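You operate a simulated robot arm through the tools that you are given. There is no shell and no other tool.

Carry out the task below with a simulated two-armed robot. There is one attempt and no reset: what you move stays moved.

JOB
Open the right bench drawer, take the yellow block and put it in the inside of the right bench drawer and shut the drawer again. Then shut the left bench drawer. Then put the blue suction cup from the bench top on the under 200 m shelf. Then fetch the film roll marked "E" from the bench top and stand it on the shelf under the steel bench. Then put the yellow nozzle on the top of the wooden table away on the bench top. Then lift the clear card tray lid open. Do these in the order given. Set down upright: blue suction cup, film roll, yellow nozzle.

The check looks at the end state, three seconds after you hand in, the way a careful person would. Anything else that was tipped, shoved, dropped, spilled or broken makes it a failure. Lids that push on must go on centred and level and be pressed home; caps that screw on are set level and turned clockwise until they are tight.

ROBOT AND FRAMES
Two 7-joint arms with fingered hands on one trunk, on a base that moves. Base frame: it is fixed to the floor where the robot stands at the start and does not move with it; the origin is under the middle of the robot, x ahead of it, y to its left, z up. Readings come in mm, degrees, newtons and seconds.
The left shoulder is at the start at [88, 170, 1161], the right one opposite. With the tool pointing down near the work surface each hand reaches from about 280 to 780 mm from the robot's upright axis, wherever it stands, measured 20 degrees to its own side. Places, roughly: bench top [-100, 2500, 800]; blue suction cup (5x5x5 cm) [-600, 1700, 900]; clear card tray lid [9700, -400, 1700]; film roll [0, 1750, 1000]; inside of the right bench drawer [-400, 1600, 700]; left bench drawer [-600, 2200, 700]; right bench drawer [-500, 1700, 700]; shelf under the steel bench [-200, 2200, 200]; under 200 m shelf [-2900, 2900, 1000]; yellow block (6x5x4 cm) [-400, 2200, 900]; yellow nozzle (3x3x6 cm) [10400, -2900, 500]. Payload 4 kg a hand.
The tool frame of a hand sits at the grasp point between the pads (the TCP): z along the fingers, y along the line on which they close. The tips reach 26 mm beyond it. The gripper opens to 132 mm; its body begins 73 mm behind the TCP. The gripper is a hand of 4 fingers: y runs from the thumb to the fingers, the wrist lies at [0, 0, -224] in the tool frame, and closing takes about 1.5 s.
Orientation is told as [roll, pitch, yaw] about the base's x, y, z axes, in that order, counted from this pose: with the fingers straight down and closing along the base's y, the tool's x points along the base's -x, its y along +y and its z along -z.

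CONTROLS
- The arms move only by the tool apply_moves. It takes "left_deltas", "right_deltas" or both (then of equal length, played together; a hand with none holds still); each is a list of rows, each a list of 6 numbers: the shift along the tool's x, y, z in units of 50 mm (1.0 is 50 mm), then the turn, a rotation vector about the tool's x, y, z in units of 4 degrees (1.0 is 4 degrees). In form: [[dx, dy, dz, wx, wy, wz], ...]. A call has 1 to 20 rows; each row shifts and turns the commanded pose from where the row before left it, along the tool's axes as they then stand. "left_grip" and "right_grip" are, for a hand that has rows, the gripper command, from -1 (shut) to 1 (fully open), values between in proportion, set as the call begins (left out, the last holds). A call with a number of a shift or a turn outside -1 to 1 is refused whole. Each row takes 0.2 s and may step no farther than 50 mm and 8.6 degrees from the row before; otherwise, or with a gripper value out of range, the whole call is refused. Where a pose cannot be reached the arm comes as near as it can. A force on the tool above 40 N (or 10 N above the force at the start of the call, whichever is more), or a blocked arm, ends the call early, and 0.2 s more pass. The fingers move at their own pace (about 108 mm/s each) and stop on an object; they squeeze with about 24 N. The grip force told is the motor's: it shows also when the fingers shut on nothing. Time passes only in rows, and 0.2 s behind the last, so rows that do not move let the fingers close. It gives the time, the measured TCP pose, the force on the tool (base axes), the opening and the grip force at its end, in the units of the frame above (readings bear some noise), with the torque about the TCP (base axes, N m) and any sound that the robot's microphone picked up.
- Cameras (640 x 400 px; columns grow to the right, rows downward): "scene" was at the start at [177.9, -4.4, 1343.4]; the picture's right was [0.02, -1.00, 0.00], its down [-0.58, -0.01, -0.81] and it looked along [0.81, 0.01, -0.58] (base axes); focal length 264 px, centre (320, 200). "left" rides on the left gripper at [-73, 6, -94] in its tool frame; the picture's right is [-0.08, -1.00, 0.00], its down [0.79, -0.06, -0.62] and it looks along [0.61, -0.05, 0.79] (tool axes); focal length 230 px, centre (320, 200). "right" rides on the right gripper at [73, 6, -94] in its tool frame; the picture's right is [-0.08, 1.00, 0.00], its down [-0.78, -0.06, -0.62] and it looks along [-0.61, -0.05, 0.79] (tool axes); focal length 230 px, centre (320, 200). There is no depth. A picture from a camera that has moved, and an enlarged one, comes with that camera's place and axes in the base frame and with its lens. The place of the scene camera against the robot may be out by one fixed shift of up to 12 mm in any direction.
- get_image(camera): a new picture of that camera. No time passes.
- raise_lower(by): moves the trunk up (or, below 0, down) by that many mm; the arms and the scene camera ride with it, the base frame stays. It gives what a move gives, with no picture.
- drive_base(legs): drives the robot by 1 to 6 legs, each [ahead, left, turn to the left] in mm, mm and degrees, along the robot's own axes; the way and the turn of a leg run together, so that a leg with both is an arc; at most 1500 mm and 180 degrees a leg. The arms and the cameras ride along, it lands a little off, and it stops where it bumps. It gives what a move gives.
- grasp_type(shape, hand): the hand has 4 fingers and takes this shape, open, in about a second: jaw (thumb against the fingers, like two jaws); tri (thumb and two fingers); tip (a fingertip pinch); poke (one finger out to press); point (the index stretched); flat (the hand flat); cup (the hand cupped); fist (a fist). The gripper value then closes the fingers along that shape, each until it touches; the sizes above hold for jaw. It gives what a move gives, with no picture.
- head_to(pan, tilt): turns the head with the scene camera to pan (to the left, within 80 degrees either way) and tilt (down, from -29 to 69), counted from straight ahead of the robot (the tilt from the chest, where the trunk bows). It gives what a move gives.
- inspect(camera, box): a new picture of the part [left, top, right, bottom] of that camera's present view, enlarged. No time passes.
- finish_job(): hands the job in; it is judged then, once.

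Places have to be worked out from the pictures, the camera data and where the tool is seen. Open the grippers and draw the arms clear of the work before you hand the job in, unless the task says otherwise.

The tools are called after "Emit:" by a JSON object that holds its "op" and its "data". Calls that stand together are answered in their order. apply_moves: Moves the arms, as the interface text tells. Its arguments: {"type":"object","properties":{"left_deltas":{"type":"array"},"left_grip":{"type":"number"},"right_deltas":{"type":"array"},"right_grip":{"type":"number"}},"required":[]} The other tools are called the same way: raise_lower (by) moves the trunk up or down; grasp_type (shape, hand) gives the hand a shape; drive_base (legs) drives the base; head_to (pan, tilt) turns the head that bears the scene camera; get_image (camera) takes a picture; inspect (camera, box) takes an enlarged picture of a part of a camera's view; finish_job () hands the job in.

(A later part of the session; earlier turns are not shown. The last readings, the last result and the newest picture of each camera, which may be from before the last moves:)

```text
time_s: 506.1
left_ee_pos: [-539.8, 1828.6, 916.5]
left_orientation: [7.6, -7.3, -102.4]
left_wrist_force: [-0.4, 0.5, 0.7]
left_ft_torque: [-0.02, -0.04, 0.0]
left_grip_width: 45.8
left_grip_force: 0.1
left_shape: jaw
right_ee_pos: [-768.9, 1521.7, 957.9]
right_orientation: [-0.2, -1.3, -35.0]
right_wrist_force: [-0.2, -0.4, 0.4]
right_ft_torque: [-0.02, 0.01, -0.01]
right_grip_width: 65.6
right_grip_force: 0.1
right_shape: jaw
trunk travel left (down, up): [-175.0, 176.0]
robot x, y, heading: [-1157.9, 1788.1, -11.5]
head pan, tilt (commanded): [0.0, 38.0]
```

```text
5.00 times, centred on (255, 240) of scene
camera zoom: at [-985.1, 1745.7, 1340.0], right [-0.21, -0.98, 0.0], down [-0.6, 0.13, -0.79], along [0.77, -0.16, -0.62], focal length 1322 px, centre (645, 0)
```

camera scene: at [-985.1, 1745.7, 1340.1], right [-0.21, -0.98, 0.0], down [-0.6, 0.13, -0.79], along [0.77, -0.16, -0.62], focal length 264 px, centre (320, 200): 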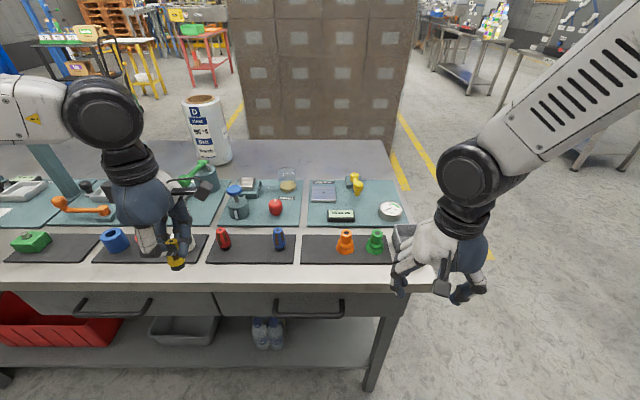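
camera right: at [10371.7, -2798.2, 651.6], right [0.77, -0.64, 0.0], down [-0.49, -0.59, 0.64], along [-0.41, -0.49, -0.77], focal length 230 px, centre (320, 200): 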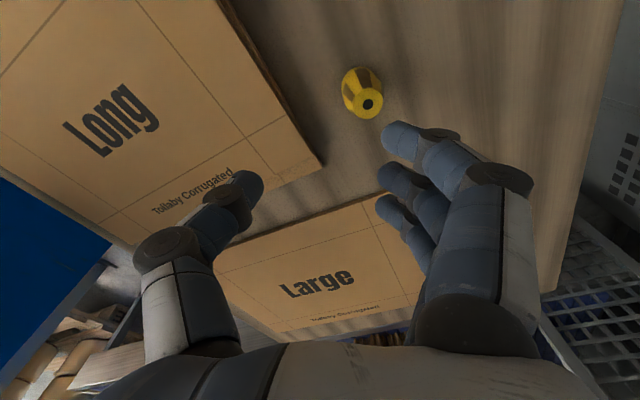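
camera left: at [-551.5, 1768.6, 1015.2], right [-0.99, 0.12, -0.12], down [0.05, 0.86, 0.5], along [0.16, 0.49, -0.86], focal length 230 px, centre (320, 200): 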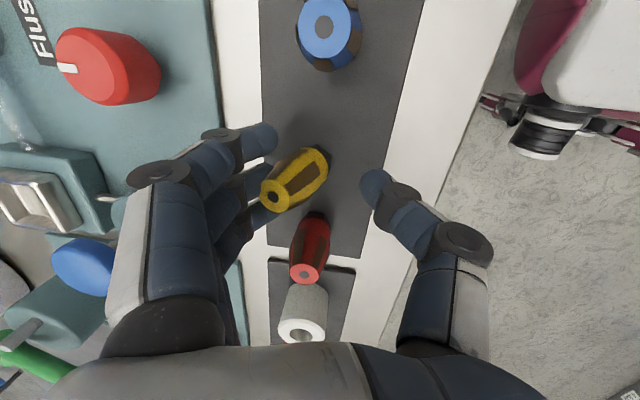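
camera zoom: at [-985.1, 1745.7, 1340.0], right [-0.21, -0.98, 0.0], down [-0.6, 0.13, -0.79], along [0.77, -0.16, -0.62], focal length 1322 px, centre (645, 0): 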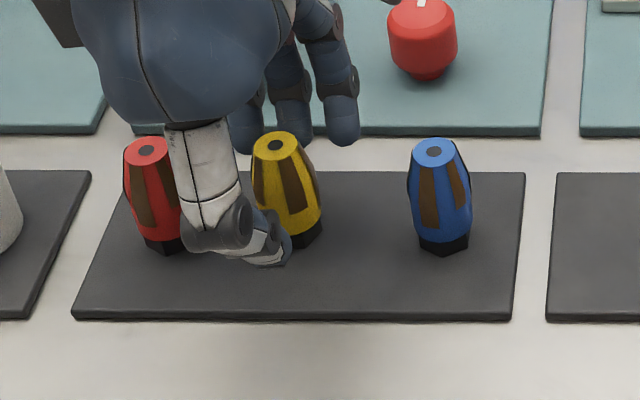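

It is nearly upright now (about 5° lean). I open the hand further so that nothing touches it, and check.

Emit:
{"op": "apply_moves", "data": {"left_deltas": [[0, 0, 0, 0, 0, 0], [0, 0, 0, 0, 0, 0], [0, 0, 0, 0, 0, 0]], "left_grip": 0.0}}

Emit:
{"op": "inspect", "data": {"camera": "left", "box": [200, 80, 440, 300]}}

Emit:
{"op": "inspect", "data": {"camera": "scene", "box": [200, 200, 310, 280]}}

```text
time_s: 506.9
left_ee_pos: [-538.2, 1826.9, 916.7]
left_orientation: [7.6, -7.3, -102.4]
left_wrist_force: [0.4, 1.1, 0.1]
left_ft_torque: [0.02, -0.03, 0.02]
left_grip_width: 65.1
left_grip_force: 0.0
left_shape: jaw
right_ee_pos: [-768.9, 1521.7, 959.0]
right_orientation: [-0.1, -1.4, -34.9]
right_wrist_force: [-0.6, -0.6, 1.7]
right_ft_torque: [0.01, -0.01, -0.01]
right_grip_width: 65.5
right_grip_force: 0.1
right_shape: jaw
trunk travel left (down, up): [-175.0, 176.0]
robot x, y, heading: [-1159.5, 1792.2, -12.2]
head pan, tilt (commanded): [0.0, 38.0]
```

```text
1.82 times, centred on (320, 190) of left
camera zoom: at [-557.2, 1769.0, 1017.4], right [-0.99, 0.12, -0.12], down [0.05, 0.87, 0.5], along [0.17, 0.49, -0.86], focal length 418 px, centre (320, 218)
```

zoom: 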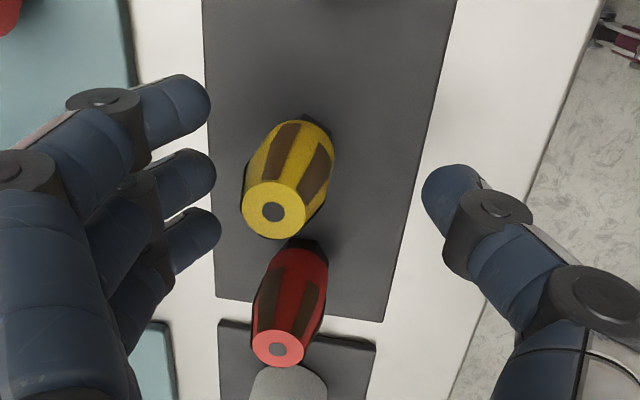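

```text
5.00 times, centred on (255, 240) of scene
camera zoom: at [-985.2, 1745.7, 1340.1], right [-0.21, -0.98, 0.0], down [-0.6, 0.13, -0.79], along [0.77, -0.16, -0.62], focal length 1322 px, centre (645, 0)
```

zoom: 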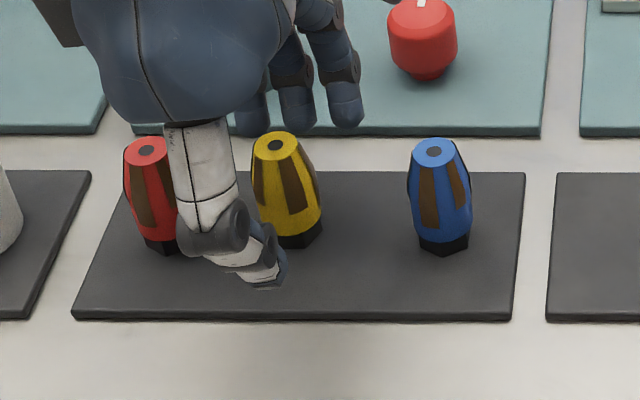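

The nozzle stands on its own between the red and blue ones. I raise the hand straight up and verify.

Emit:
{"op": "apply_moves", "data": {"left_deltas": [[-0.068, 0.066, -0.5, 0, 0, 0], [-0.095, 0.093, -0.7, 0, 0, 0], [-0.11, 0.106, -0.8, 0, 0, 0], [-0.11, 0.106, -0.8, 0, 0, 0], [0, -0.8, 0, 0, 0, 0], [0, -0.8, 0, 0, 0, 0], [0, -0.8, 0, 0, 0, 0]], "left_grip": 0.0}}

Emit:
{"op": "get_image", "data": {"camera": "scene"}}

Emit:
{"op": "inspect", "data": {"camera": "scene", "box": [180, 180, 340, 280]}}

```text
time_s: 508.5
left_ee_pos: [-655.2, 1851.2, 1045.2]
left_orientation: [7.7, -7.3, -102.3]
left_wrist_force: [-0.8, 0.1, -0.4]
left_ft_torque: [-0.03, 0.01, -0.01]
left_grip_width: 65.3
left_grip_force: 0.1
left_shape: jaw
right_ee_pos: [-769.4, 1522.0, 959.7]
right_orientation: [-0.3, -1.5, -34.9]
right_wrist_force: [0.2, 0.7, 0.5]
right_ft_torque: [0.02, -0.01, 0.0]
right_grip_width: 65.7
right_grip_force: 0.0
right_shape: jaw
trunk travel left (down, up): [-175.0, 176.0]
robot x, y, heading: [-1159.5, 1788.8, -12.1]
head pan, tilt (commanded): [0.0, 38.0]
```

```text
taken
camera scene: at [-985.8, 1746.2, 1340.3], right [-0.21, -0.98, 0.0], down [-0.6, 0.13, -0.79], along [0.77, -0.16, -0.62], focal length 264 px, centre (320, 200)
```

scene: 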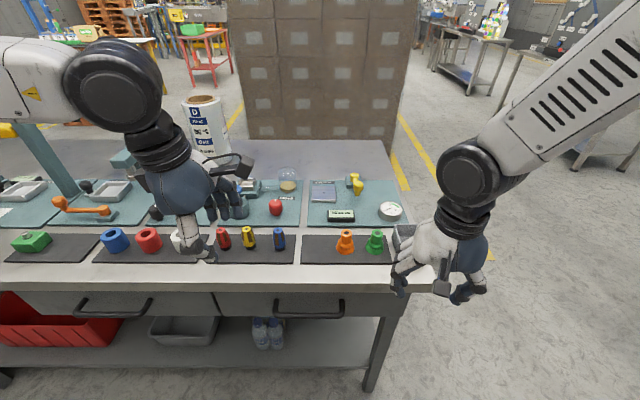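

```text
4.00 times, centred on (260, 230) of scene
camera zoom: at [-985.8, 1746.2, 1340.3], right [-0.21, -0.98, 0.0], down [-0.6, 0.13, -0.79], along [0.77, -0.16, -0.62], focal length 1058 px, centre (560, 80)
```

zoom: 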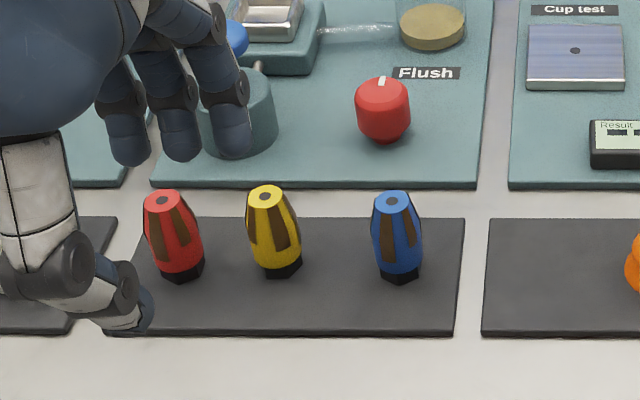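

The yellow nozzle stands upright next to the red and blue ones on the bench. Now the lid: I straighten the left hand, back away from the bench and drive down the aisle again.

Emit:
{"op": "apply_moves", "data": {"left_deltas": [[0, 0, 0, 0.65, 0.65, 0], [0, 0, 0, 0.65, 0.65, 0], [0, -0.6, 0, 0.6, 0.6, 0], [0, -0.6, 0, 0, 0, 0]]}}

Emit:
{"op": "drive_base", "data": {"legs": [[-420, 0, 0], [0, -1000, 0], [1480, -50, 0], [1480, -350, 0], [1480, -100, 0], [1480, 0, 0]]}}

Emit:
{"op": "head_to", "data": {"pan": 0, "tilt": 5}}

Emit:
{"op": "get_image", "data": {"camera": "scene"}}

```text
time_s: 509.5
left_ee_pos: [-714.5, 1862.9, 1042.3]
left_orientation: [0.0, 0.3, -101.9]
left_wrist_force: [-0.2, -0.2, 1.3]
left_ft_torque: [-0.02, -0.03, 0.0]
left_grip_width: 65.2
left_grip_force: 0.1
left_shape: jaw
right_ee_pos: [-769.0, 1521.7, 960.5]
right_orientation: [-0.2, -1.4, -35.0]
right_wrist_force: [0.0, -0.2, -0.4]
right_ft_torque: [-0.04, -0.02, -0.01]
right_grip_width: 65.6
right_grip_force: 0.0
right_shape: jaw
trunk travel left (down, up): [-175.0, 176.0]
robot x, y, heading: [-1159.7, 1790.0, -12.2]
head pan, tilt (commanded): [0.0, 38.0]
```

```text
refused: leg 4 is longer than a leg can be; nothing moved
```

```text
time_s: 510.4
left_ee_pos: [-712.1, 1862.9, 1041.7]
left_orientation: [0.0, 0.4, -101.9]
left_wrist_force: [0.4, -0.5, 0.4]
left_ft_torque: [-0.01, -0.02, 0.01]
left_grip_width: 65.6
left_grip_force: 0.1
left_shape: jaw
right_ee_pos: [-768.3, 1521.4, 960.1]
right_orientation: [-0.2, -1.3, -35.0]
right_wrist_force: [0.2, -0.2, 0.7]
right_ft_torque: [-0.01, -0.04, -0.01]
right_grip_width: 65.4
right_grip_force: 0.2
right_shape: jaw
trunk travel left (down, up): [-175.0, 176.0]
robot x, y, heading: [-1156.1, 1790.1, -12.2]
head pan, tilt (commanded): [0.0, 5.0]
```

```text
taken
camera scene: at [-979.7, 1744.5, 1392.7], right [-0.21, -0.98, 0.0], down [-0.09, 0.02, -1.0], along [0.97, -0.21, -0.09], focal length 264 px, centre (320, 200)
```

scene: 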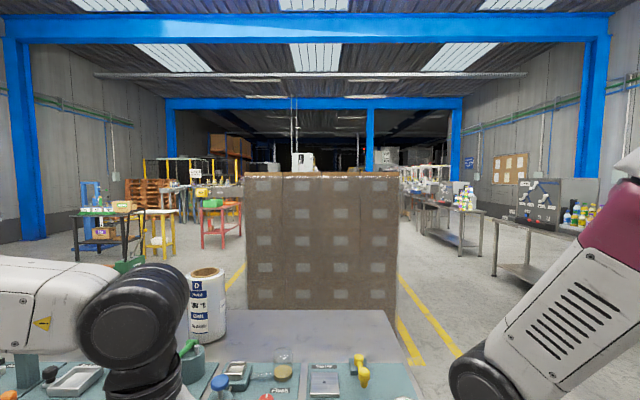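

One leg was slightly too long; I resend the drive with shorter legs.

Emit:
{"op": "drive_base", "data": {"legs": [[-420, 0, 0], [0, -1000, 0], [1480, -50, 0], [1440, -350, 0], [1480, -100, 0], [1480, 0, 0]]}}

Emit:
{"op": "get_image", "data": {"camera": "scene"}}

```text
time_s: 549.9
left_ee_pos: [4400.8, -704.5, 1040.5]
left_orientation: [0.0, 0.3, -102.3]
left_wrist_force: [0.4, 0.0, 0.0]
left_ft_torque: [-0.02, 0.03, 0.03]
left_grip_width: 65.4
left_grip_force: 0.0
left_shape: jaw
right_ee_pos: [4344.3, -1046.5, 958.6]
right_orientation: [-0.2, -1.3, -35.5]
right_wrist_force: [0.2, 0.4, 0.1]
right_ft_torque: [0.01, 0.0, -0.05]
right_grip_width: 65.5
right_grip_force: 0.0
right_shape: jaw
trunk travel left (down, up): [-175.0, 176.0]
robot x, y, heading: [3952.0, -775.4, -12.2]
head pan, tilt (commanded): [0.0, 5.0]
```

```text
taken
camera scene: at [4134.1, -821.9, 1392.8], right [-0.21, -0.98, 0.0], down [-0.09, 0.02, -1.0], along [0.97, -0.21, -0.09], focal length 264 px, centre (320, 200)
```

scene: 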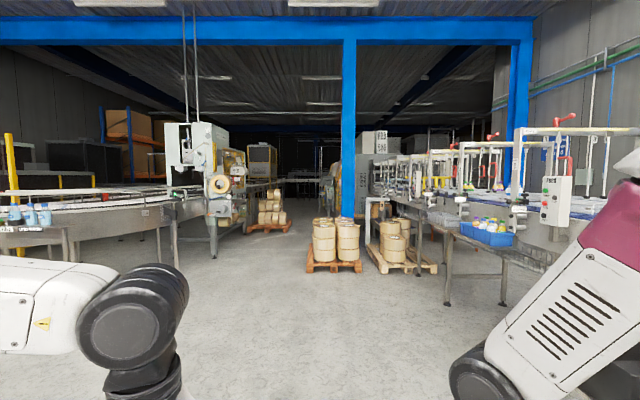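

I enlarge the packing machine, where the card tray lid should be.

Emit:
{"op": "inspect", "data": {"camera": "scene", "box": [150, 100, 290, 260]}}

Emit:
{"op": "drive_base", "data": {"legs": [[1450, 200, 0], [1450, 200, 0], [500, 100, 0]]}}

Emit:
{"op": "get_image", "data": {"camera": "scene"}}

```text
2.50 times, centred on (220, 180) of scene
camera zoom: at [4134.1, -821.9, 1392.8], right [-0.21, -0.98, 0.0], down [-0.09, 0.02, -1.0], along [0.97, -0.21, -0.09], focal length 661 px, centre (570, 250)
```

zoom: 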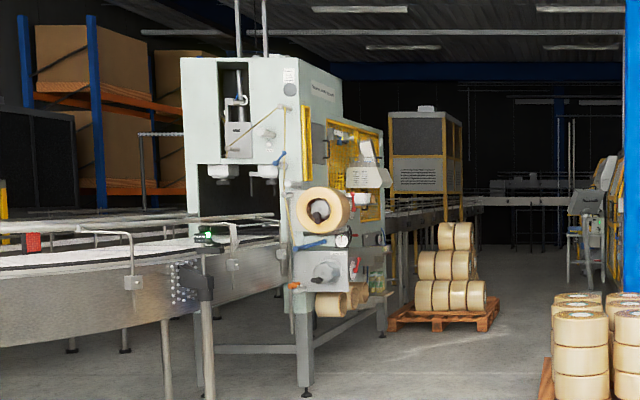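

```text
time_s: 566.6
left_ee_pos: [7839.0, -962.0, 1040.9]
left_orientation: [0.1, 0.4, -103.2]
left_wrist_force: [-0.9, -0.7, -0.3]
left_ft_torque: [-0.02, 0.05, 0.03]
left_grip_width: 65.6
left_grip_force: 0.0
left_shape: jaw
right_ee_pos: [7776.1, -1302.2, 959.2]
right_orientation: [-0.2, -1.3, -36.3]
right_wrist_force: [0.1, -0.1, 0.2]
right_ft_torque: [-0.02, 0.03, -0.03]
right_grip_width: 65.5
right_grip_force: 0.1
right_shape: jaw
trunk travel left (down, up): [-175.0, 176.0]
robot x, y, heading: [7396.2, -1023.7, -13.1]
head pan, tilt (commanded): [0.0, 5.0]
```

```text
taken
camera scene: at [7570.9, -1075.2, 1392.8], right [-0.23, -0.97, 0.0], down [-0.09, 0.02, -1.0], along [0.97, -0.23, -0.09], focal length 264 px, centre (320, 200)
```

scene: 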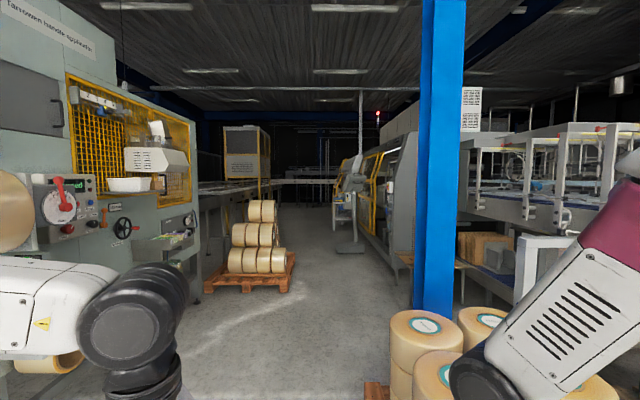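

The lid should be on the white unit at the guard window. I enlarge it.

Emit:
{"op": "inspect", "data": {"camera": "scene", "box": [60, 70, 220, 220]}}

Emit:
{"op": "head_to", "data": {"pan": 40, "tilt": 0}}

Emit:
{"op": "get_image", "data": {"camera": "scene"}}

```text
2.67 times, centred on (140, 145) of scene
camera zoom: at [7570.9, -1075.2, 1392.8], right [-0.23, -0.97, 0.0], down [-0.09, 0.02, -1.0], along [0.97, -0.23, -0.09], focal length 705 px, centre (800, 347)
```

zoom: 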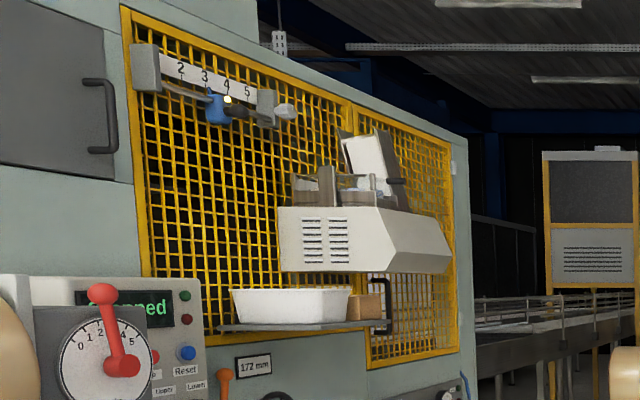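

```text
time_s: 567.7
left_ee_pos: [7838.9, -960.9, 1042.5]
left_orientation: [0.1, 0.3, -103.2]
left_wrist_force: [0.2, -0.3, -0.7]
left_ft_torque: [0.03, 0.0, -0.01]
left_grip_width: 65.1
left_grip_force: 0.0
left_shape: jaw
right_ee_pos: [7776.1, -1302.2, 959.1]
right_orientation: [-0.1, -1.3, -36.3]
right_wrist_force: [-0.6, 0.6, -0.3]
right_ft_torque: [0.0, 0.0, 0.0]
right_grip_width: 65.9
right_grip_force: 0.0
right_shape: jaw
trunk travel left (down, up): [-175.0, 176.0]
robot x, y, heading: [7389.1, -1025.5, -13.5]
head pan, tilt (commanded): [40.0, 0.0]
```

```text
taken
camera scene: at [7561.4, -1013.7, 1400.8], right [0.45, -0.89, 0.0], down [0.0, 0.0, -1.0], along [0.89, 0.45, 0.0], focal length 264 px, centre (320, 200)
```

scene: 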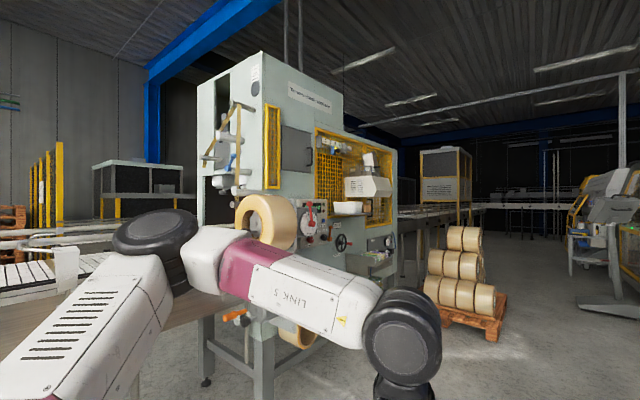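

The unit faces the aisle. I drive alongside it and turn to face it.

Emit:
{"op": "drive_base", "data": {"legs": [[1400, 0, 0], [650, 0, 0], [0, 0, 90]]}}

Emit:
{"op": "head_to", "data": {"pan": 0, "tilt": -5}}

Emit:
{"op": "get_image", "data": {"camera": "scene"}}

```text
time_s: 581.8
left_ee_pos: [9346.5, -1040.1, 1042.3]
left_orientation: [0.0, 0.4, -12.4]
left_wrist_force: [-0.2, -0.1, -0.5]
left_ft_torque: [-0.02, -0.02, 0.02]
left_grip_width: 65.6
left_grip_force: 0.1
left_shape: jaw
right_ee_pos: [9687.5, -1098.3, 959.2]
right_orientation: [-0.2, -1.4, 54.6]
right_wrist_force: [0.4, 0.0, 0.0]
right_ft_torque: [-0.01, 0.02, 0.01]
right_grip_width: 65.6
right_grip_force: 0.2
right_shape: jaw
trunk travel left (down, up): [-175.0, 176.0]
robot x, y, heading: [9416.9, -1486.6, 77.6]
head pan, tilt (commanded): [40.0, 0.0]
```

```text
time_s: 582.9
left_ee_pos: [9345.1, -1038.3, 1040.9]
left_orientation: [0.0, 0.4, -12.3]
left_wrist_force: [0.0, 0.5, -0.6]
left_ft_torque: [0.0, 0.01, -0.02]
left_grip_width: 65.5
left_grip_force: 0.1
left_shape: jaw
right_ee_pos: [9687.6, -1096.8, 959.0]
right_orientation: [-0.2, -1.3, 54.5]
right_wrist_force: [0.6, 0.0, 0.5]
right_ft_torque: [-0.02, -0.01, -0.02]
right_grip_width: 65.6
right_grip_force: 0.0
right_shape: jaw
trunk travel left (down, up): [-175.0, 176.0]
robot x, y, heading: [9414.7, -1485.5, 77.4]
head pan, tilt (commanded): [0.0, -5.0]
```

```text
taken
camera scene: at [9452.0, -1312.6, 1408.5], right [0.98, -0.21, 0.0], down [0.02, 0.09, -1.0], along [0.21, 0.97, 0.09], focal length 264 px, centre (320, 200)
```

scene: 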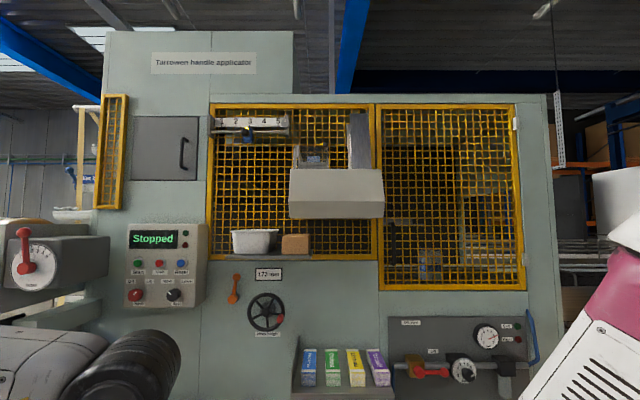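

I now face the machine squarely. I enlarge the tray on top of the white unit.

Emit:
{"op": "inspect", "data": {"camera": "scene", "box": [270, 90, 410, 230]}}

Emit:
{"op": "inspect", "data": {"camera": "scene", "box": [290, 100, 380, 180]}}

```text
2.86 times, centred on (340, 160) of scene
camera zoom: at [9452.0, -1312.6, 1408.5], right [0.98, -0.21, 0.0], down [0.02, 0.09, -1.0], along [0.21, 0.97, 0.09], focal length 756 px, centre (263, 314)
```

zoom: 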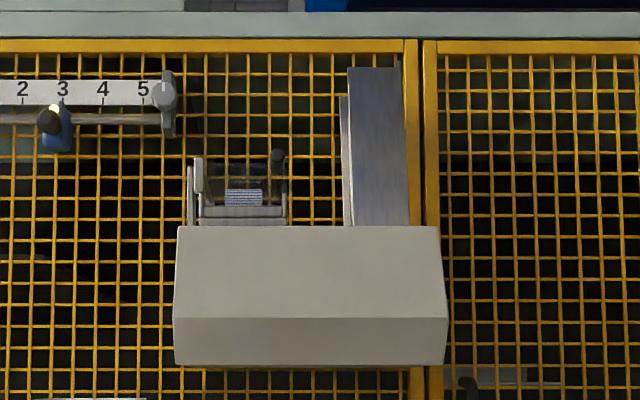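

```text
5.00 times, centred on (335, 140) of scene
camera zoom: at [9452.0, -1312.6, 1408.5], right [0.98, -0.21, 0.0], down [0.02, 0.09, -1.0], along [0.21, 0.97, 0.09], focal length 1322 px, centre (245, 500)
```

zoom: 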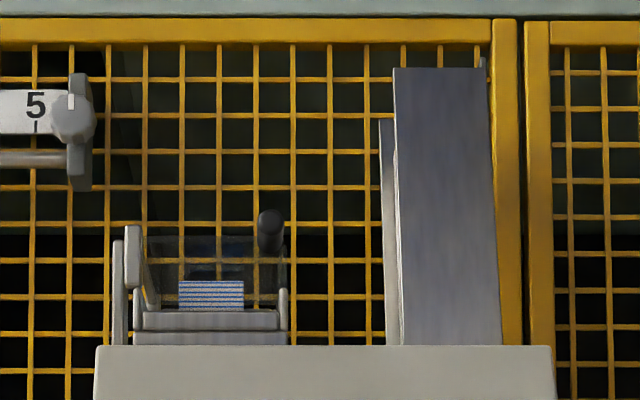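

The clear lid with a black knob sits over a small card stack on top of the unit. I shift right (away from the dial unit on the left), move closer and raise the trunk for a better view.

Emit:
{"op": "drive_base", "data": {"legs": [[0, -150, 0], [300, 0, 0]]}}

Emit:
{"op": "raise_lower", "data": {"by": 170}}

Emit:
{"op": "head_to", "data": {"pan": 10, "tilt": 0}}

Emit:
{"op": "get_image", "data": {"camera": "scene"}}

Emit:
{"op": "inspect", "data": {"camera": "scene", "box": [230, 120, 400, 260]}}

```text
time_s: 586.4
left_ee_pos: [9553.4, -785.3, 1040.8]
left_orientation: [0.0, 0.3, -12.4]
left_wrist_force: [0.6, 0.6, 0.2]
left_ft_torque: [-0.02, -0.01, 0.0]
left_grip_width: 65.6
left_grip_force: 0.1
left_shape: jaw
right_ee_pos: [9893.9, -842.6, 959.4]
right_orientation: [-0.1, -1.3, 54.6]
right_wrist_force: [0.1, 0.5, -0.8]
right_ft_torque: [0.01, 0.01, 0.03]
right_grip_width: 65.6
right_grip_force: 0.0
right_shape: jaw
trunk travel left (down, up): [-175.0, 176.0]
robot x, y, heading: [9624.5, -1226.7, 77.6]
head pan, tilt (commanded): [0.0, -5.0]
```

```text
time_s: 588.4
left_ee_pos: [9552.5, -786.2, 1211.2]
left_orientation: [-0.1, 0.3, -12.4]
left_wrist_force: [0.9, 0.5, 0.2]
left_ft_torque: [-0.02, 0.01, -0.01]
left_grip_width: 65.5
left_grip_force: 0.1
left_shape: jaw
right_ee_pos: [9893.4, -843.6, 1129.6]
right_orientation: [-0.3, -1.3, 54.6]
right_wrist_force: [0.1, 0.1, -0.1]
right_ft_torque: [0.0, -0.02, 0.01]
right_grip_width: 65.5
right_grip_force: 0.0
right_shape: jaw
trunk travel left (down, up): [-345.0, 6.0]
robot x, y, heading: [9622.9, -1230.8, 77.7]
head pan, tilt (commanded): [0.0, -5.0]
```

```text
time_s: 589.1
left_ee_pos: [9552.5, -786.7, 1210.9]
left_orientation: [0.1, 0.3, -12.3]
left_wrist_force: [-0.4, 0.4, -0.2]
left_ft_torque: [0.0, -0.01, 0.0]
left_grip_width: 65.4
left_grip_force: 0.0
left_shape: jaw
right_ee_pos: [9893.6, -842.6, 1128.9]
right_orientation: [-0.2, -1.3, 54.7]
right_wrist_force: [-0.7, -0.2, -0.6]
right_ft_torque: [-0.02, -0.03, -0.01]
right_grip_width: 65.6
right_grip_force: 0.1
right_shape: jaw
trunk travel left (down, up): [-345.0, 6.0]
robot x, y, heading: [9622.3, -1226.8, 77.5]
head pan, tilt (commanded): [10.0, 0.0]
```

```text
taken
camera scene: at [9632.1, -1107.1, 1573.2], right [1.0, -0.04, 0.0], down [0.0, 0.0, -1.0], along [0.04, 1.0, 0.0], focal length 264 px, centre (320, 200)
```

scene: 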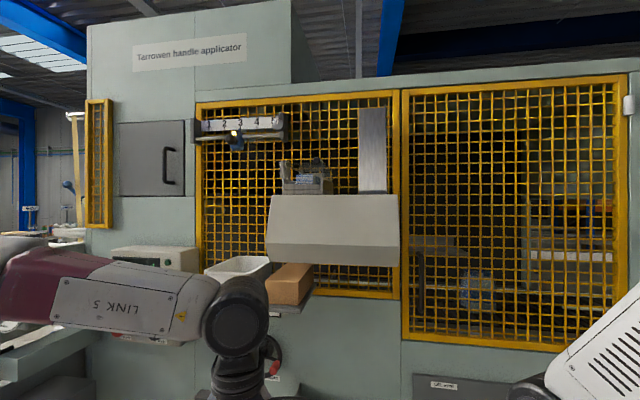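

```text
2.86 times, centred on (315, 190) of scene
camera zoom: at [9632.1, -1107.1, 1573.2], right [1.0, -0.04, 0.0], down [0.0, 0.0, -1.0], along [0.04, 1.0, 0.0], focal length 756 px, centre (334, 229)
```

zoom: 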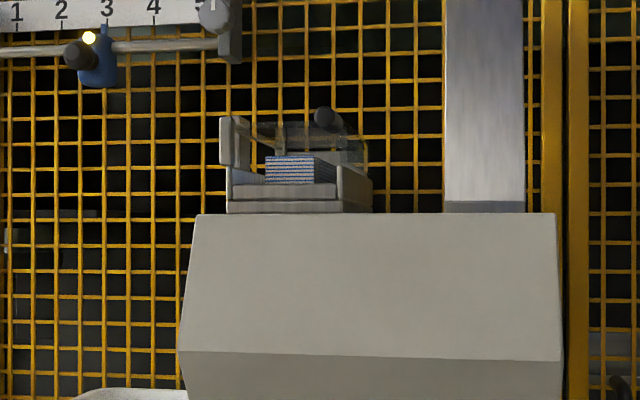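

I need a view from above: I'll turn the left hand to point forward with its camera on top. First I move it forward and up, then rotate it.

Emit:
{"op": "apply_moves", "data": {"left_deltas": [[0, 0.7, -0.5, 0, 0, 0], [0, 0.7, -0.5, 0, 0, 0], [0, 0.7, -0.5, 0, 0, 0], [0, 0.4, -0.8, 0, 0, 0], [0, 0, -0.8, 0, 0, 0]], "left_grip": -0.5}}

Emit:
{"op": "apply_moves", "data": {"left_deltas": [[0, 0, 0, -0.962, -0.962, -0.962], [0, 0, 0, -0.962, -0.962, -0.962], [0, 0, 0, -0.962, -0.962, -0.962], [0, 0, 0, -0.962, -0.962, -0.962], [0, 0, 0, -0.962, -0.962, -0.962], [0, 0, 0, -0.962, -0.962, -0.962], [0, 0, 0, -0.962, -0.962, -0.962], [0, 0, 0, -0.962, -0.962, -0.962], [0, 0, 0, -0.962, -0.962, -0.962], [0, 0, 0, -0.962, -0.962, -0.962], [0, 0, 0, -0.962, -0.962, -0.962], [0, 0, 0, -0.962, -0.962, -0.962], [0, 0, 0, -0.962, -0.962, -0.962], [0, 0, 0, -0.962, -0.962, -0.962], [0, 0, 0, -0.962, -0.962, -0.962], [0, 0, 0, -0.962, -0.962, -0.962], [0, 0, 0, -0.962, -0.962, -0.962], [0, 0, 0, -0.962, -0.962, -0.962]]}}

Emit:
{"op": "get_image", "data": {"camera": "scene"}}

Emit:
{"op": "get_image", "data": {"camera": "left"}}

```text
time_s: 590.3
left_ee_pos: [9580.6, -665.3, 1367.1]
left_orientation: [-0.1, 0.3, -12.4]
left_wrist_force: [0.6, -0.2, -0.3]
left_ft_torque: [0.02, 0.0, -0.03]
left_grip_width: 33.5
left_grip_force: 0.0
left_shape: jaw
right_ee_pos: [9893.0, -843.0, 1128.9]
right_orientation: [-0.2, -1.5, 54.7]
right_wrist_force: [-0.7, -0.4, -0.2]
right_ft_torque: [0.01, -0.01, 0.02]
right_grip_width: 65.5
right_grip_force: 0.1
right_shape: jaw
trunk travel left (down, up): [-345.0, 6.0]
robot x, y, heading: [9625.4, -1226.1, 77.7]
head pan, tilt (commanded): [10.0, 0.0]
```

```text
time_s: 594.1
left_ee_pos: [9581.4, -664.4, 1367.2]
left_orientation: [107.3, -89.7, -29.6]
left_wrist_force: [-0.6, -0.4, 0.2]
left_ft_torque: [-0.01, 0.0, 0.01]
left_grip_width: 32.7
left_grip_force: 0.0
left_shape: jaw
right_ee_pos: [9893.9, -842.3, 1128.9]
right_orientation: [-0.2, -1.3, 54.7]
right_wrist_force: [-0.4, 0.9, -0.2]
right_ft_torque: [-0.02, 0.02, -0.02]
right_grip_width: 65.7
right_grip_force: 0.0
right_shape: jaw
trunk travel left (down, up): [-345.0, 6.0]
robot x, y, heading: [9626.6, -1234.4, 77.5]
head pan, tilt (commanded): [10.0, 0.0]
```

```text
taken
camera scene: at [9632.8, -1106.7, 1573.2], right [1.0, -0.04, 0.0], down [0.0, 0.0, -1.0], along [0.04, 1.0, 0.0], focal length 264 px, centre (320, 200)
```

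scene: 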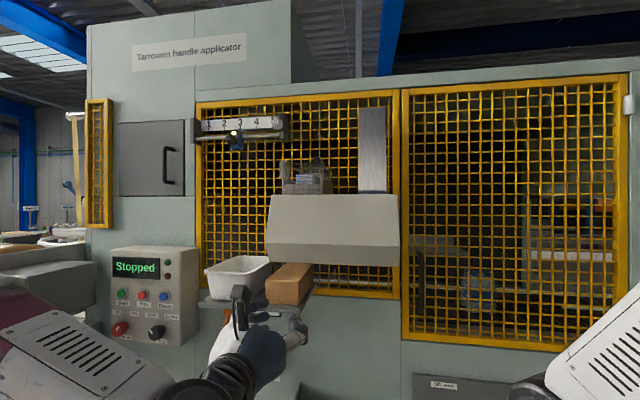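

```text
taken
camera left: at [9556.1, -754.7, 1438.6], right [0.97, -0.21, 0.07], down [-0.07, -0.61, -0.79], along [0.21, 0.76, -0.61], focal length 230 px, centre (320, 200)
```

left: 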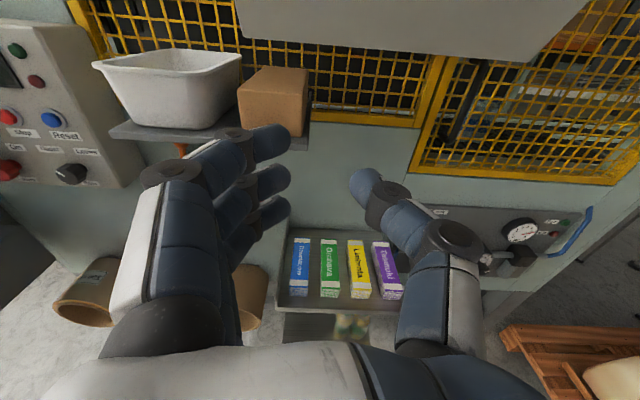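

I raise the left hand about 380 mm so that its camera can look down on the tray.

Emit:
{"op": "apply_moves", "data": {"left_deltas": [[-0.9, 0, 0, 0, 0, 0], [-0.9, 0, 0, 0, 0, 0], [-0.9, 0, 0, 0, 0, 0], [-0.9, 0, 0, 0, 0, 0], [-0.9, 0, 0, 0, 0, 0], [-0.9, 0, 0, 0, 0, 0], [-0.9, 0, 0, 0, 0, 0], [-0.9, 0, 0, 0, 0, 0], [-0.5, 0, 0, 0, 0, 0]], "left_grip": -1}}

Emit:
{"op": "get_image", "data": {"camera": "left"}}

Emit:
{"op": "get_image", "data": {"camera": "scene"}}

```text
time_s: 596.1
left_ee_pos: [9579.8, -665.5, 1752.2]
left_orientation: [93.4, -89.7, -15.6]
left_wrist_force: [0.1, 0.4, 1.2]
left_ft_torque: [0.0, -0.06, -0.06]
left_grip_width: 0.1
left_grip_force: 24.1
left_shape: jaw
right_ee_pos: [9893.6, -843.6, 1128.8]
right_orientation: [-0.2, -1.3, 54.6]
right_wrist_force: [0.2, -0.6, 0.5]
right_ft_torque: [0.02, 0.04, 0.01]
right_grip_width: 65.5
right_grip_force: 0.0
right_shape: jaw
trunk travel left (down, up): [-345.0, 6.0]
robot x, y, heading: [9625.2, -1230.1, 77.9]
head pan, tilt (commanded): [10.0, 0.0]
```

```text
taken
camera left: at [9556.0, -756.1, 1824.7], right [0.97, -0.21, 0.07], down [-0.08, -0.61, -0.79], along [0.21, 0.76, -0.61], focal length 230 px, centre (320, 200)
```

left: 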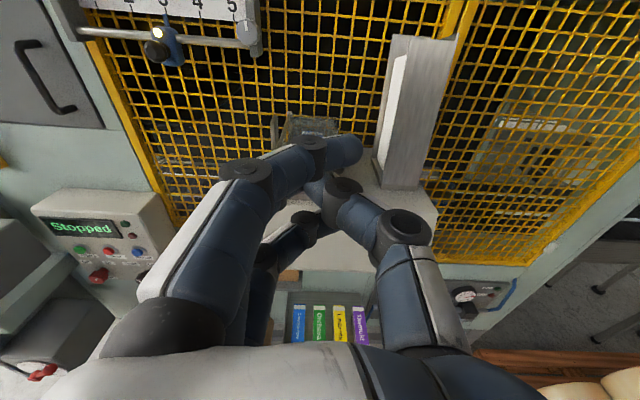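

```text
taken
camera scene: at [9632.3, -1107.2, 1573.2], right [1.0, -0.04, 0.0], down [0.0, 0.0, -1.0], along [0.04, 1.0, 0.0], focal length 264 px, centre (320, 200)
```

scene: 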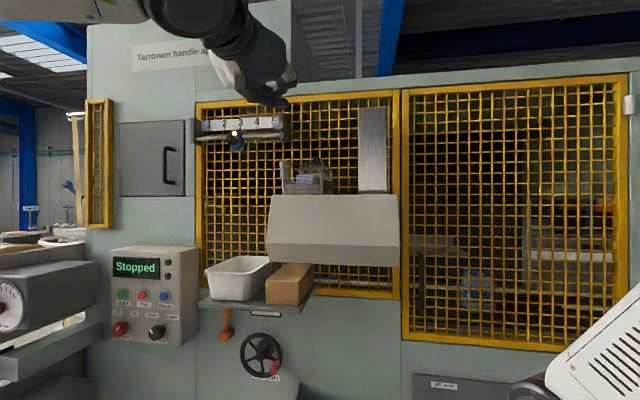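

The closed fingers hide the tray; I open the hand to look between them.

Emit:
{"op": "apply_moves", "data": {"left_deltas": [[0, 0, 0, 0, 0, 0], [0, 0, 0, 0, 0, 0], [0, 0, 0, 0, 0, 0], [0, 0, 0, 0, 0, 0]], "left_grip": 1}}

Emit:
{"op": "get_image", "data": {"camera": "left"}}

Emit:
{"op": "inspect", "data": {"camera": "left", "box": [230, 80, 430, 240]}}

```text
time_s: 597.1
left_ee_pos: [9579.8, -664.5, 1751.5]
left_orientation: [89.9, -89.7, -12.2]
left_wrist_force: [-0.3, -0.4, -0.2]
left_ft_torque: [0.01, 0.0, 0.01]
left_grip_width: 131.9
left_grip_force: 0.0
left_shape: jaw
right_ee_pos: [9893.6, -843.1, 1129.0]
right_orientation: [-0.2, -1.2, 54.7]
right_wrist_force: [-0.1, -0.3, 0.1]
right_ft_torque: [-0.03, 0.0, -0.04]
right_grip_width: 65.6
right_grip_force: 0.0
right_shape: jaw
trunk travel left (down, up): [-345.0, 6.0]
robot x, y, heading: [9625.4, -1229.9, 77.6]
head pan, tilt (commanded): [10.0, 0.0]
```

```text
taken
camera left: at [9555.8, -755.7, 1824.0], right [0.97, -0.21, 0.07], down [-0.08, -0.61, -0.79], along [0.21, 0.76, -0.61], focal length 230 px, centre (320, 200)
```

left: 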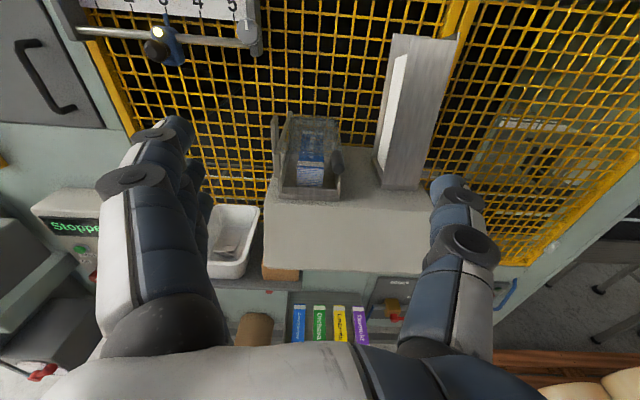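

```text
2.50 times, centred on (330, 160) of left
camera zoom: at [9555.8, -755.7, 1824.0], right [0.97, -0.21, 0.07], down [-0.08, -0.61, -0.79], along [0.21, 0.76, -0.61], focal length 575 px, centre (295, 300)
```

zoom: 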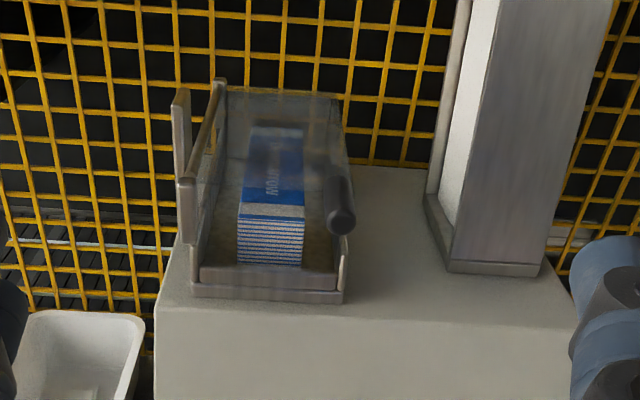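

Now the tray is clear: the transparent lid is hinged along its left side, with a black horizontal knob on the right edge at about (9647, -506, 1665); lifting means swinging the right edge up about 80 mm radius. I test whether the left wrist can roll 90° for that swing.

Emit:
{"op": "apply_moves", "data": {"left_deltas": [[0, 0, 0, 0, 0, -1], [0, 0, 0, 0, 0, -1], [0, 0, 0, 0, 0, -1], [0, 0, 0, 0, 0, -1], [0, 0, 0, 0, 0, -1], [0, 0, 0, 0, 0, -1], [0, 0, 0, 0, 0, -1], [0, 0, 0, 0, 0, -1], [0, 0, 0, 0, 0, -1], [0, 0, 0, 0, 0, -1], [0, 0, 0, 0, 0, -1], [0, 0, 0, 0, 0, -1], [0, 0, 0, 0, 0, -1], [0, 0, 0, 0, 0, -1], [0, 0, 0, 0, 0, -1], [0, 0, 0, 0, 0, -1], [0, 0, 0, 0, 0, -1], [0, 0, 0, 0, 0, -1], [0, 0, 0, 0, 0, -1], [0, 0, 0, 0, 0, -1]]}}

Emit:
{"op": "get_image", "data": {"camera": "left"}}

```text
time_s: 601.3
left_ee_pos: [9582.7, -663.9, 1750.5]
left_orientation: [-90.1, -10.2, 167.7]
left_wrist_force: [0.1, 0.8, -0.1]
left_ft_torque: [-0.04, -0.02, -0.02]
left_grip_width: 132.1
left_grip_force: 0.0
left_shape: jaw
right_ee_pos: [9893.9, -843.0, 1127.5]
right_orientation: [-0.2, -1.3, 54.6]
right_wrist_force: [-0.1, -0.3, 0.2]
right_ft_torque: [0.01, -0.03, 0.0]
right_grip_width: 65.6
right_grip_force: 0.1
right_shape: jaw
trunk travel left (down, up): [-345.0, 6.0]
robot x, y, heading: [9623.8, -1229.8, 77.6]
head pan, tilt (commanded): [10.0, 0.0]
```

```text
taken
camera left: at [9491.7, -740.5, 1757.9], right [0.1, -0.02, 0.99], down [0.63, -0.77, -0.08], along [0.77, 0.64, -0.06], focal length 230 px, centre (320, 200)
```

left: 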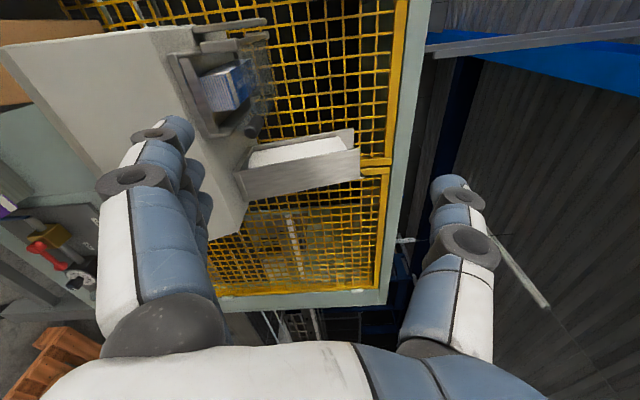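

The wrist roll works. This camera angle also shows the tray from the side; I enlarge it to see lid and knob geometry.

Emit:
{"op": "inspect", "data": {"camera": "left", "box": [150, 0, 310, 170]}}

```text
2.35 times, centred on (230, 85) of left
camera zoom: at [9491.7, -740.5, 1757.9], right [0.1, -0.02, 0.99], down [0.63, -0.77, -0.08], along [0.77, 0.64, -0.06], focal length 541 px, centre (532, 471)
```

zoom: 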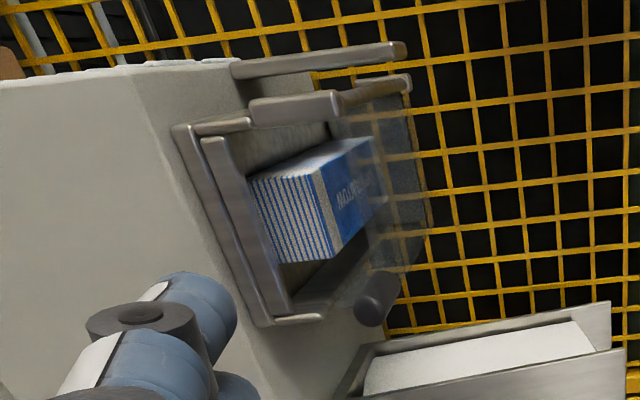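

Knob near end is about (9650, -490, 1662). I roll the hand back and pitch it 40° down for a closer look and a top-front approach.

Emit:
{"op": "apply_moves", "data": {"left_deltas": [[0, 0, 0, 0, 0, 1], [0, 0, 0, 0, 0, 1], [0, 0, 0, 0, 0, 1], [0, 0, 0, 0, 0, 1], [0, 0, 0, 0, 0, 1], [0, 0, 0, 0, 0, 1], [0, 0, 0, 0, 0, 1], [0, 0, 0, 0, 0, 1], [0, 0, 0, 0, 0, 1], [0, 0, 0, 0, 0, 1], [0, 0, 0, 0, 0, 1], [0, 0, 0, 0, 0, 1], [0, 0, 0, 0, 0, 1], [0, 0, 0, 0, 0, 1], [0, 0, 0, 0, 0, 1], [0, 0, 0, 0, 0, 1], [0, 0, 0, 0, 0, 1], [0, 0, 0, 0, 0, 1], [0, 0, 0, 0, 0, 1], [0, 0, 0, 0, 0, 1]], "left_grip": 1}}

Emit:
{"op": "apply_moves", "data": {"left_deltas": [[0, -0.3, 0, 0, 1, 0], [0, -0.4, 0, 0, 1, 0], [0, -0.4, 0, 0, 1, 0], [0, 0, 0, 0, 1, 0], [0, 0, 0, 0, 1, 0], [0, 0, 0, 0, 1, 0], [0, 0, 0, 0, 1, 0], [0, 0, 0, 0, 1, 0], [0, 0, 0, 0, 1, 0], [0, 0, 0, 0, 1, 0]], "left_grip": 1}}

Emit:
{"op": "get_image", "data": {"camera": "left"}}

Emit:
{"op": "get_image", "data": {"camera": "scene"}}

```text
time_s: 605.5
left_ee_pos: [9582.7, -663.6, 1751.4]
left_orientation: [90.4, -89.6, -12.7]
left_wrist_force: [-0.4, 0.1, 1.3]
left_ft_torque: [-0.03, 0.03, -0.01]
left_grip_width: 131.7
left_grip_force: 0.1
left_shape: jaw
right_ee_pos: [9894.6, -843.0, 1128.8]
right_orientation: [-0.2, -1.4, 54.5]
right_wrist_force: [-0.2, 0.5, -0.3]
right_ft_torque: [0.0, -0.01, -0.03]
right_grip_width: 65.9
right_grip_force: 0.1
right_shape: jaw
trunk travel left (down, up): [-345.0, 6.0]
robot x, y, heading: [9619.8, -1230.1, 77.7]
head pan, tilt (commanded): [10.0, 0.0]
```

```text
time_s: 607.7
left_ee_pos: [9638.7, -676.8, 1749.7]
left_orientation: [0.7, -49.9, 77.1]
left_wrist_force: [0.8, 0.3, 0.0]
left_ft_torque: [0.0, 0.0, -0.01]
left_grip_width: 131.9
left_grip_force: 0.1
left_shape: jaw
right_ee_pos: [9894.7, -842.3, 1127.8]
right_orientation: [-0.3, -1.3, 54.5]
right_wrist_force: [1.0, 1.3, -0.7]
right_ft_torque: [0.01, 0.04, 0.02]
right_grip_width: 65.3
right_grip_force: 0.0
right_shape: jaw
trunk travel left (down, up): [-345.0, 6.0]
robot x, y, heading: [9624.2, -1233.6, 77.5]
head pan, tilt (commanded): [10.0, 0.0]
```

```text
taken
camera left: at [9629.4, -699.6, 1865.9], right [0.98, -0.17, 0.05], down [-0.15, -0.97, -0.2], along [0.08, 0.19, -0.98], focal length 230 px, centre (320, 200)
```

left: 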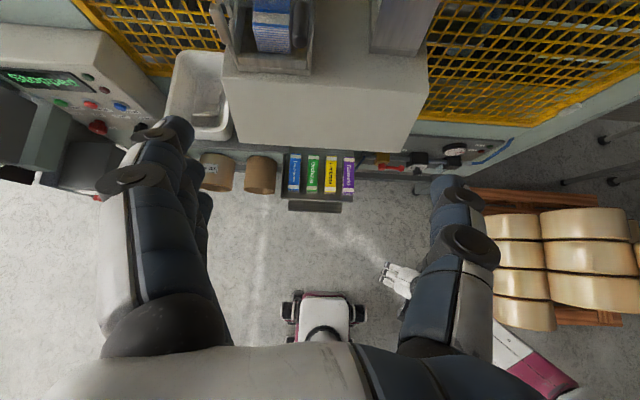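

```text
taken
camera scene: at [9634.1, -1106.7, 1573.1], right [1.0, -0.04, 0.0], down [0.0, 0.0, -1.0], along [0.04, 1.0, 0.0], focal length 264 px, centre (320, 200)
```

scene: 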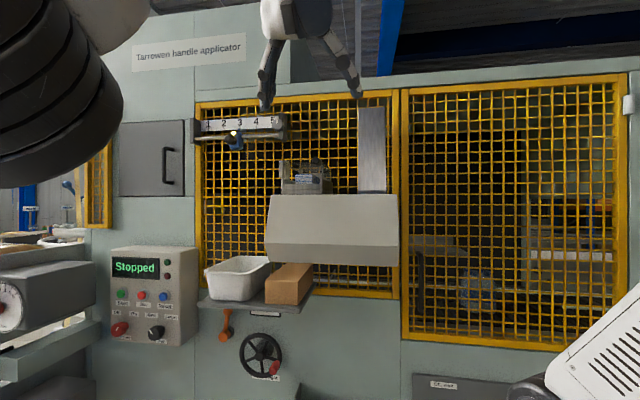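

I move the hand 100 mm forward at the same height to look straight down on the tray.

Emit:
{"op": "apply_moves", "data": {"left_deltas": [[-0.43, 0, 0.51, 0, 0, 0], [-0.43, 0, 0.51, 0, 0, 0], [-0.43, 0, 0.51, 0, 0, 0], [0, 0, 0, 0, 0, 0]], "left_grip": 1}}

Emit:
{"op": "get_image", "data": {"camera": "left"}}

Emit:
{"op": "inspect", "data": {"camera": "left", "box": [210, 0, 410, 150]}}

```text
time_s: 608.7
left_ee_pos: [9644.1, -615.2, 1712.7]
left_orientation: [0.5, -49.9, 77.1]
left_wrist_force: [0.3, -0.8, -0.3]
left_ft_torque: [0.02, 0.03, -0.02]
left_grip_width: 131.9
left_grip_force: 0.1
left_shape: jaw
left hand out of reach, approached as far as the arm can: row 1, 2, 3
right_ee_pos: [9895.2, -843.3, 1128.4]
right_orientation: [-0.2, -1.3, 54.6]
right_wrist_force: [0.4, -0.4, 0.3]
right_ft_torque: [-0.02, 0.02, 0.0]
right_grip_width: 65.5
right_grip_force: 0.0
right_shape: jaw
trunk travel left (down, up): [-345.0, 6.0]
robot x, y, heading: [9621.5, -1228.6, 77.4]
head pan, tilt (commanded): [10.0, 0.0]
```

```text
taken
camera left: at [9635.1, -640.0, 1828.1], right [0.98, -0.17, 0.05], down [-0.15, -0.97, -0.21], along [0.09, 0.19, -0.98], focal length 230 px, centre (320, 200)
```

left: 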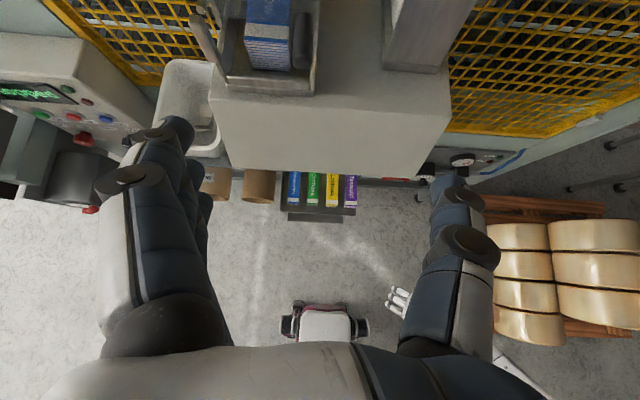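

```text
2.67 times, centred on (310, 75) of left
camera zoom: at [9635.1, -640.0, 1828.1], right [0.98, -0.17, 0.05], down [-0.15, -0.97, -0.21], along [0.09, 0.19, -0.98], focal length 614 px, centre (347, 533)
```

zoom: 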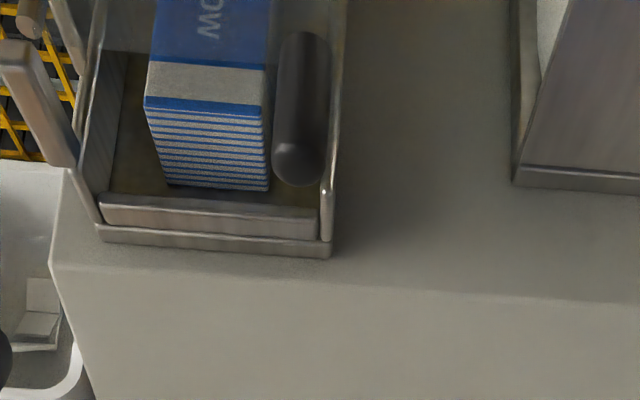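

The knob is now well located: a 17 mm bar from (9655,-488) to (9663,-443) at z≈1664, lying along the depth. The arm is at its reach limit, so I pull the hand back slightly, narrow the opening and drive 120 mm closer.

Emit:
{"op": "apply_moves", "data": {"left_deltas": [[0.2, 0, -0.5, 0, 0, 0], [0.2, 0, -0.6, 0, 0, 0], [0, 0, -0.4, 0, 0, 0]], "left_grip": -0.3}}

Emit:
{"op": "drive_base", "data": {"legs": [[120, 0, 0]]}}

Emit:
{"op": "get_image", "data": {"camera": "left"}}

Emit:
{"op": "get_image", "data": {"camera": "scene"}}

```text
time_s: 609.5
left_ee_pos: [9627.4, -687.1, 1745.3]
left_orientation: [0.5, -50.1, 77.3]
left_wrist_force: [-0.8, -0.3, 0.9]
left_ft_torque: [0.01, -0.05, 0.0]
left_grip_width: 47.0
left_grip_force: 0.0
left_shape: jaw
right_ee_pos: [9893.5, -843.8, 1128.1]
right_orientation: [-0.2, -1.3, 54.7]
right_wrist_force: [0.3, 0.4, 0.1]
right_ft_torque: [0.0, 0.03, 0.0]
right_grip_width: 65.4
right_grip_force: 0.0
right_shape: jaw
trunk travel left (down, up): [-345.0, 6.0]
robot x, y, heading: [9626.7, -1229.9, 77.5]
head pan, tilt (commanded): [10.0, 0.0]
```

```text
time_s: 610.7
left_ee_pos: [9653.7, -567.5, 1746.5]
left_orientation: [0.5, -50.0, 77.2]
left_wrist_force: [0.9, 0.8, -0.1]
left_ft_torque: [-0.03, -0.01, 0.01]
left_grip_width: 47.0
left_grip_force: 0.1
left_shape: jaw
right_ee_pos: [9920.1, -726.7, 1129.0]
right_orientation: [-0.2, -1.3, 54.5]
right_wrist_force: [-0.6, -0.6, 0.5]
right_ft_torque: [-0.01, 0.01, 0.0]
right_grip_width: 65.5
right_grip_force: 0.1
right_shape: jaw
trunk travel left (down, up): [-345.0, 6.0]
robot x, y, heading: [9648.3, -1113.7, 77.6]
head pan, tilt (commanded): [10.0, 0.0]
```

```text
taken
camera left: at [9643.5, -592.0, 1861.3], right [0.98, -0.17, 0.05], down [-0.15, -0.97, -0.21], along [0.09, 0.19, -0.98], focal length 230 px, centre (320, 200)
```

left: 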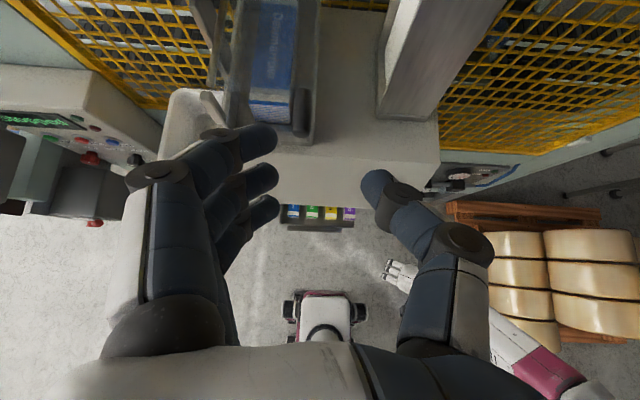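

```text
taken
camera scene: at [9657.9, -989.9, 1573.3], right [1.0, -0.04, 0.0], down [0.0, 0.0, -1.0], along [0.04, 1.0, 0.0], focal length 264 px, centre (320, 200)
```

scene: 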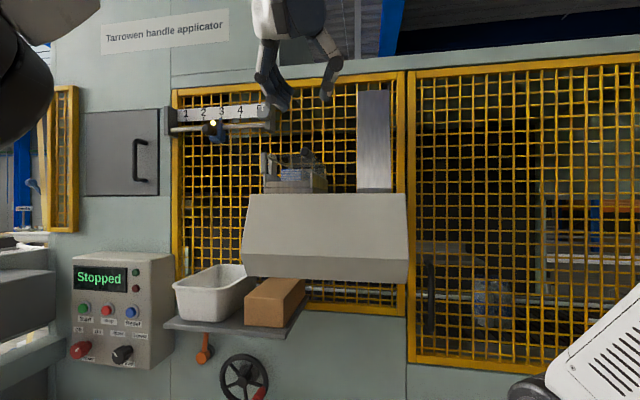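

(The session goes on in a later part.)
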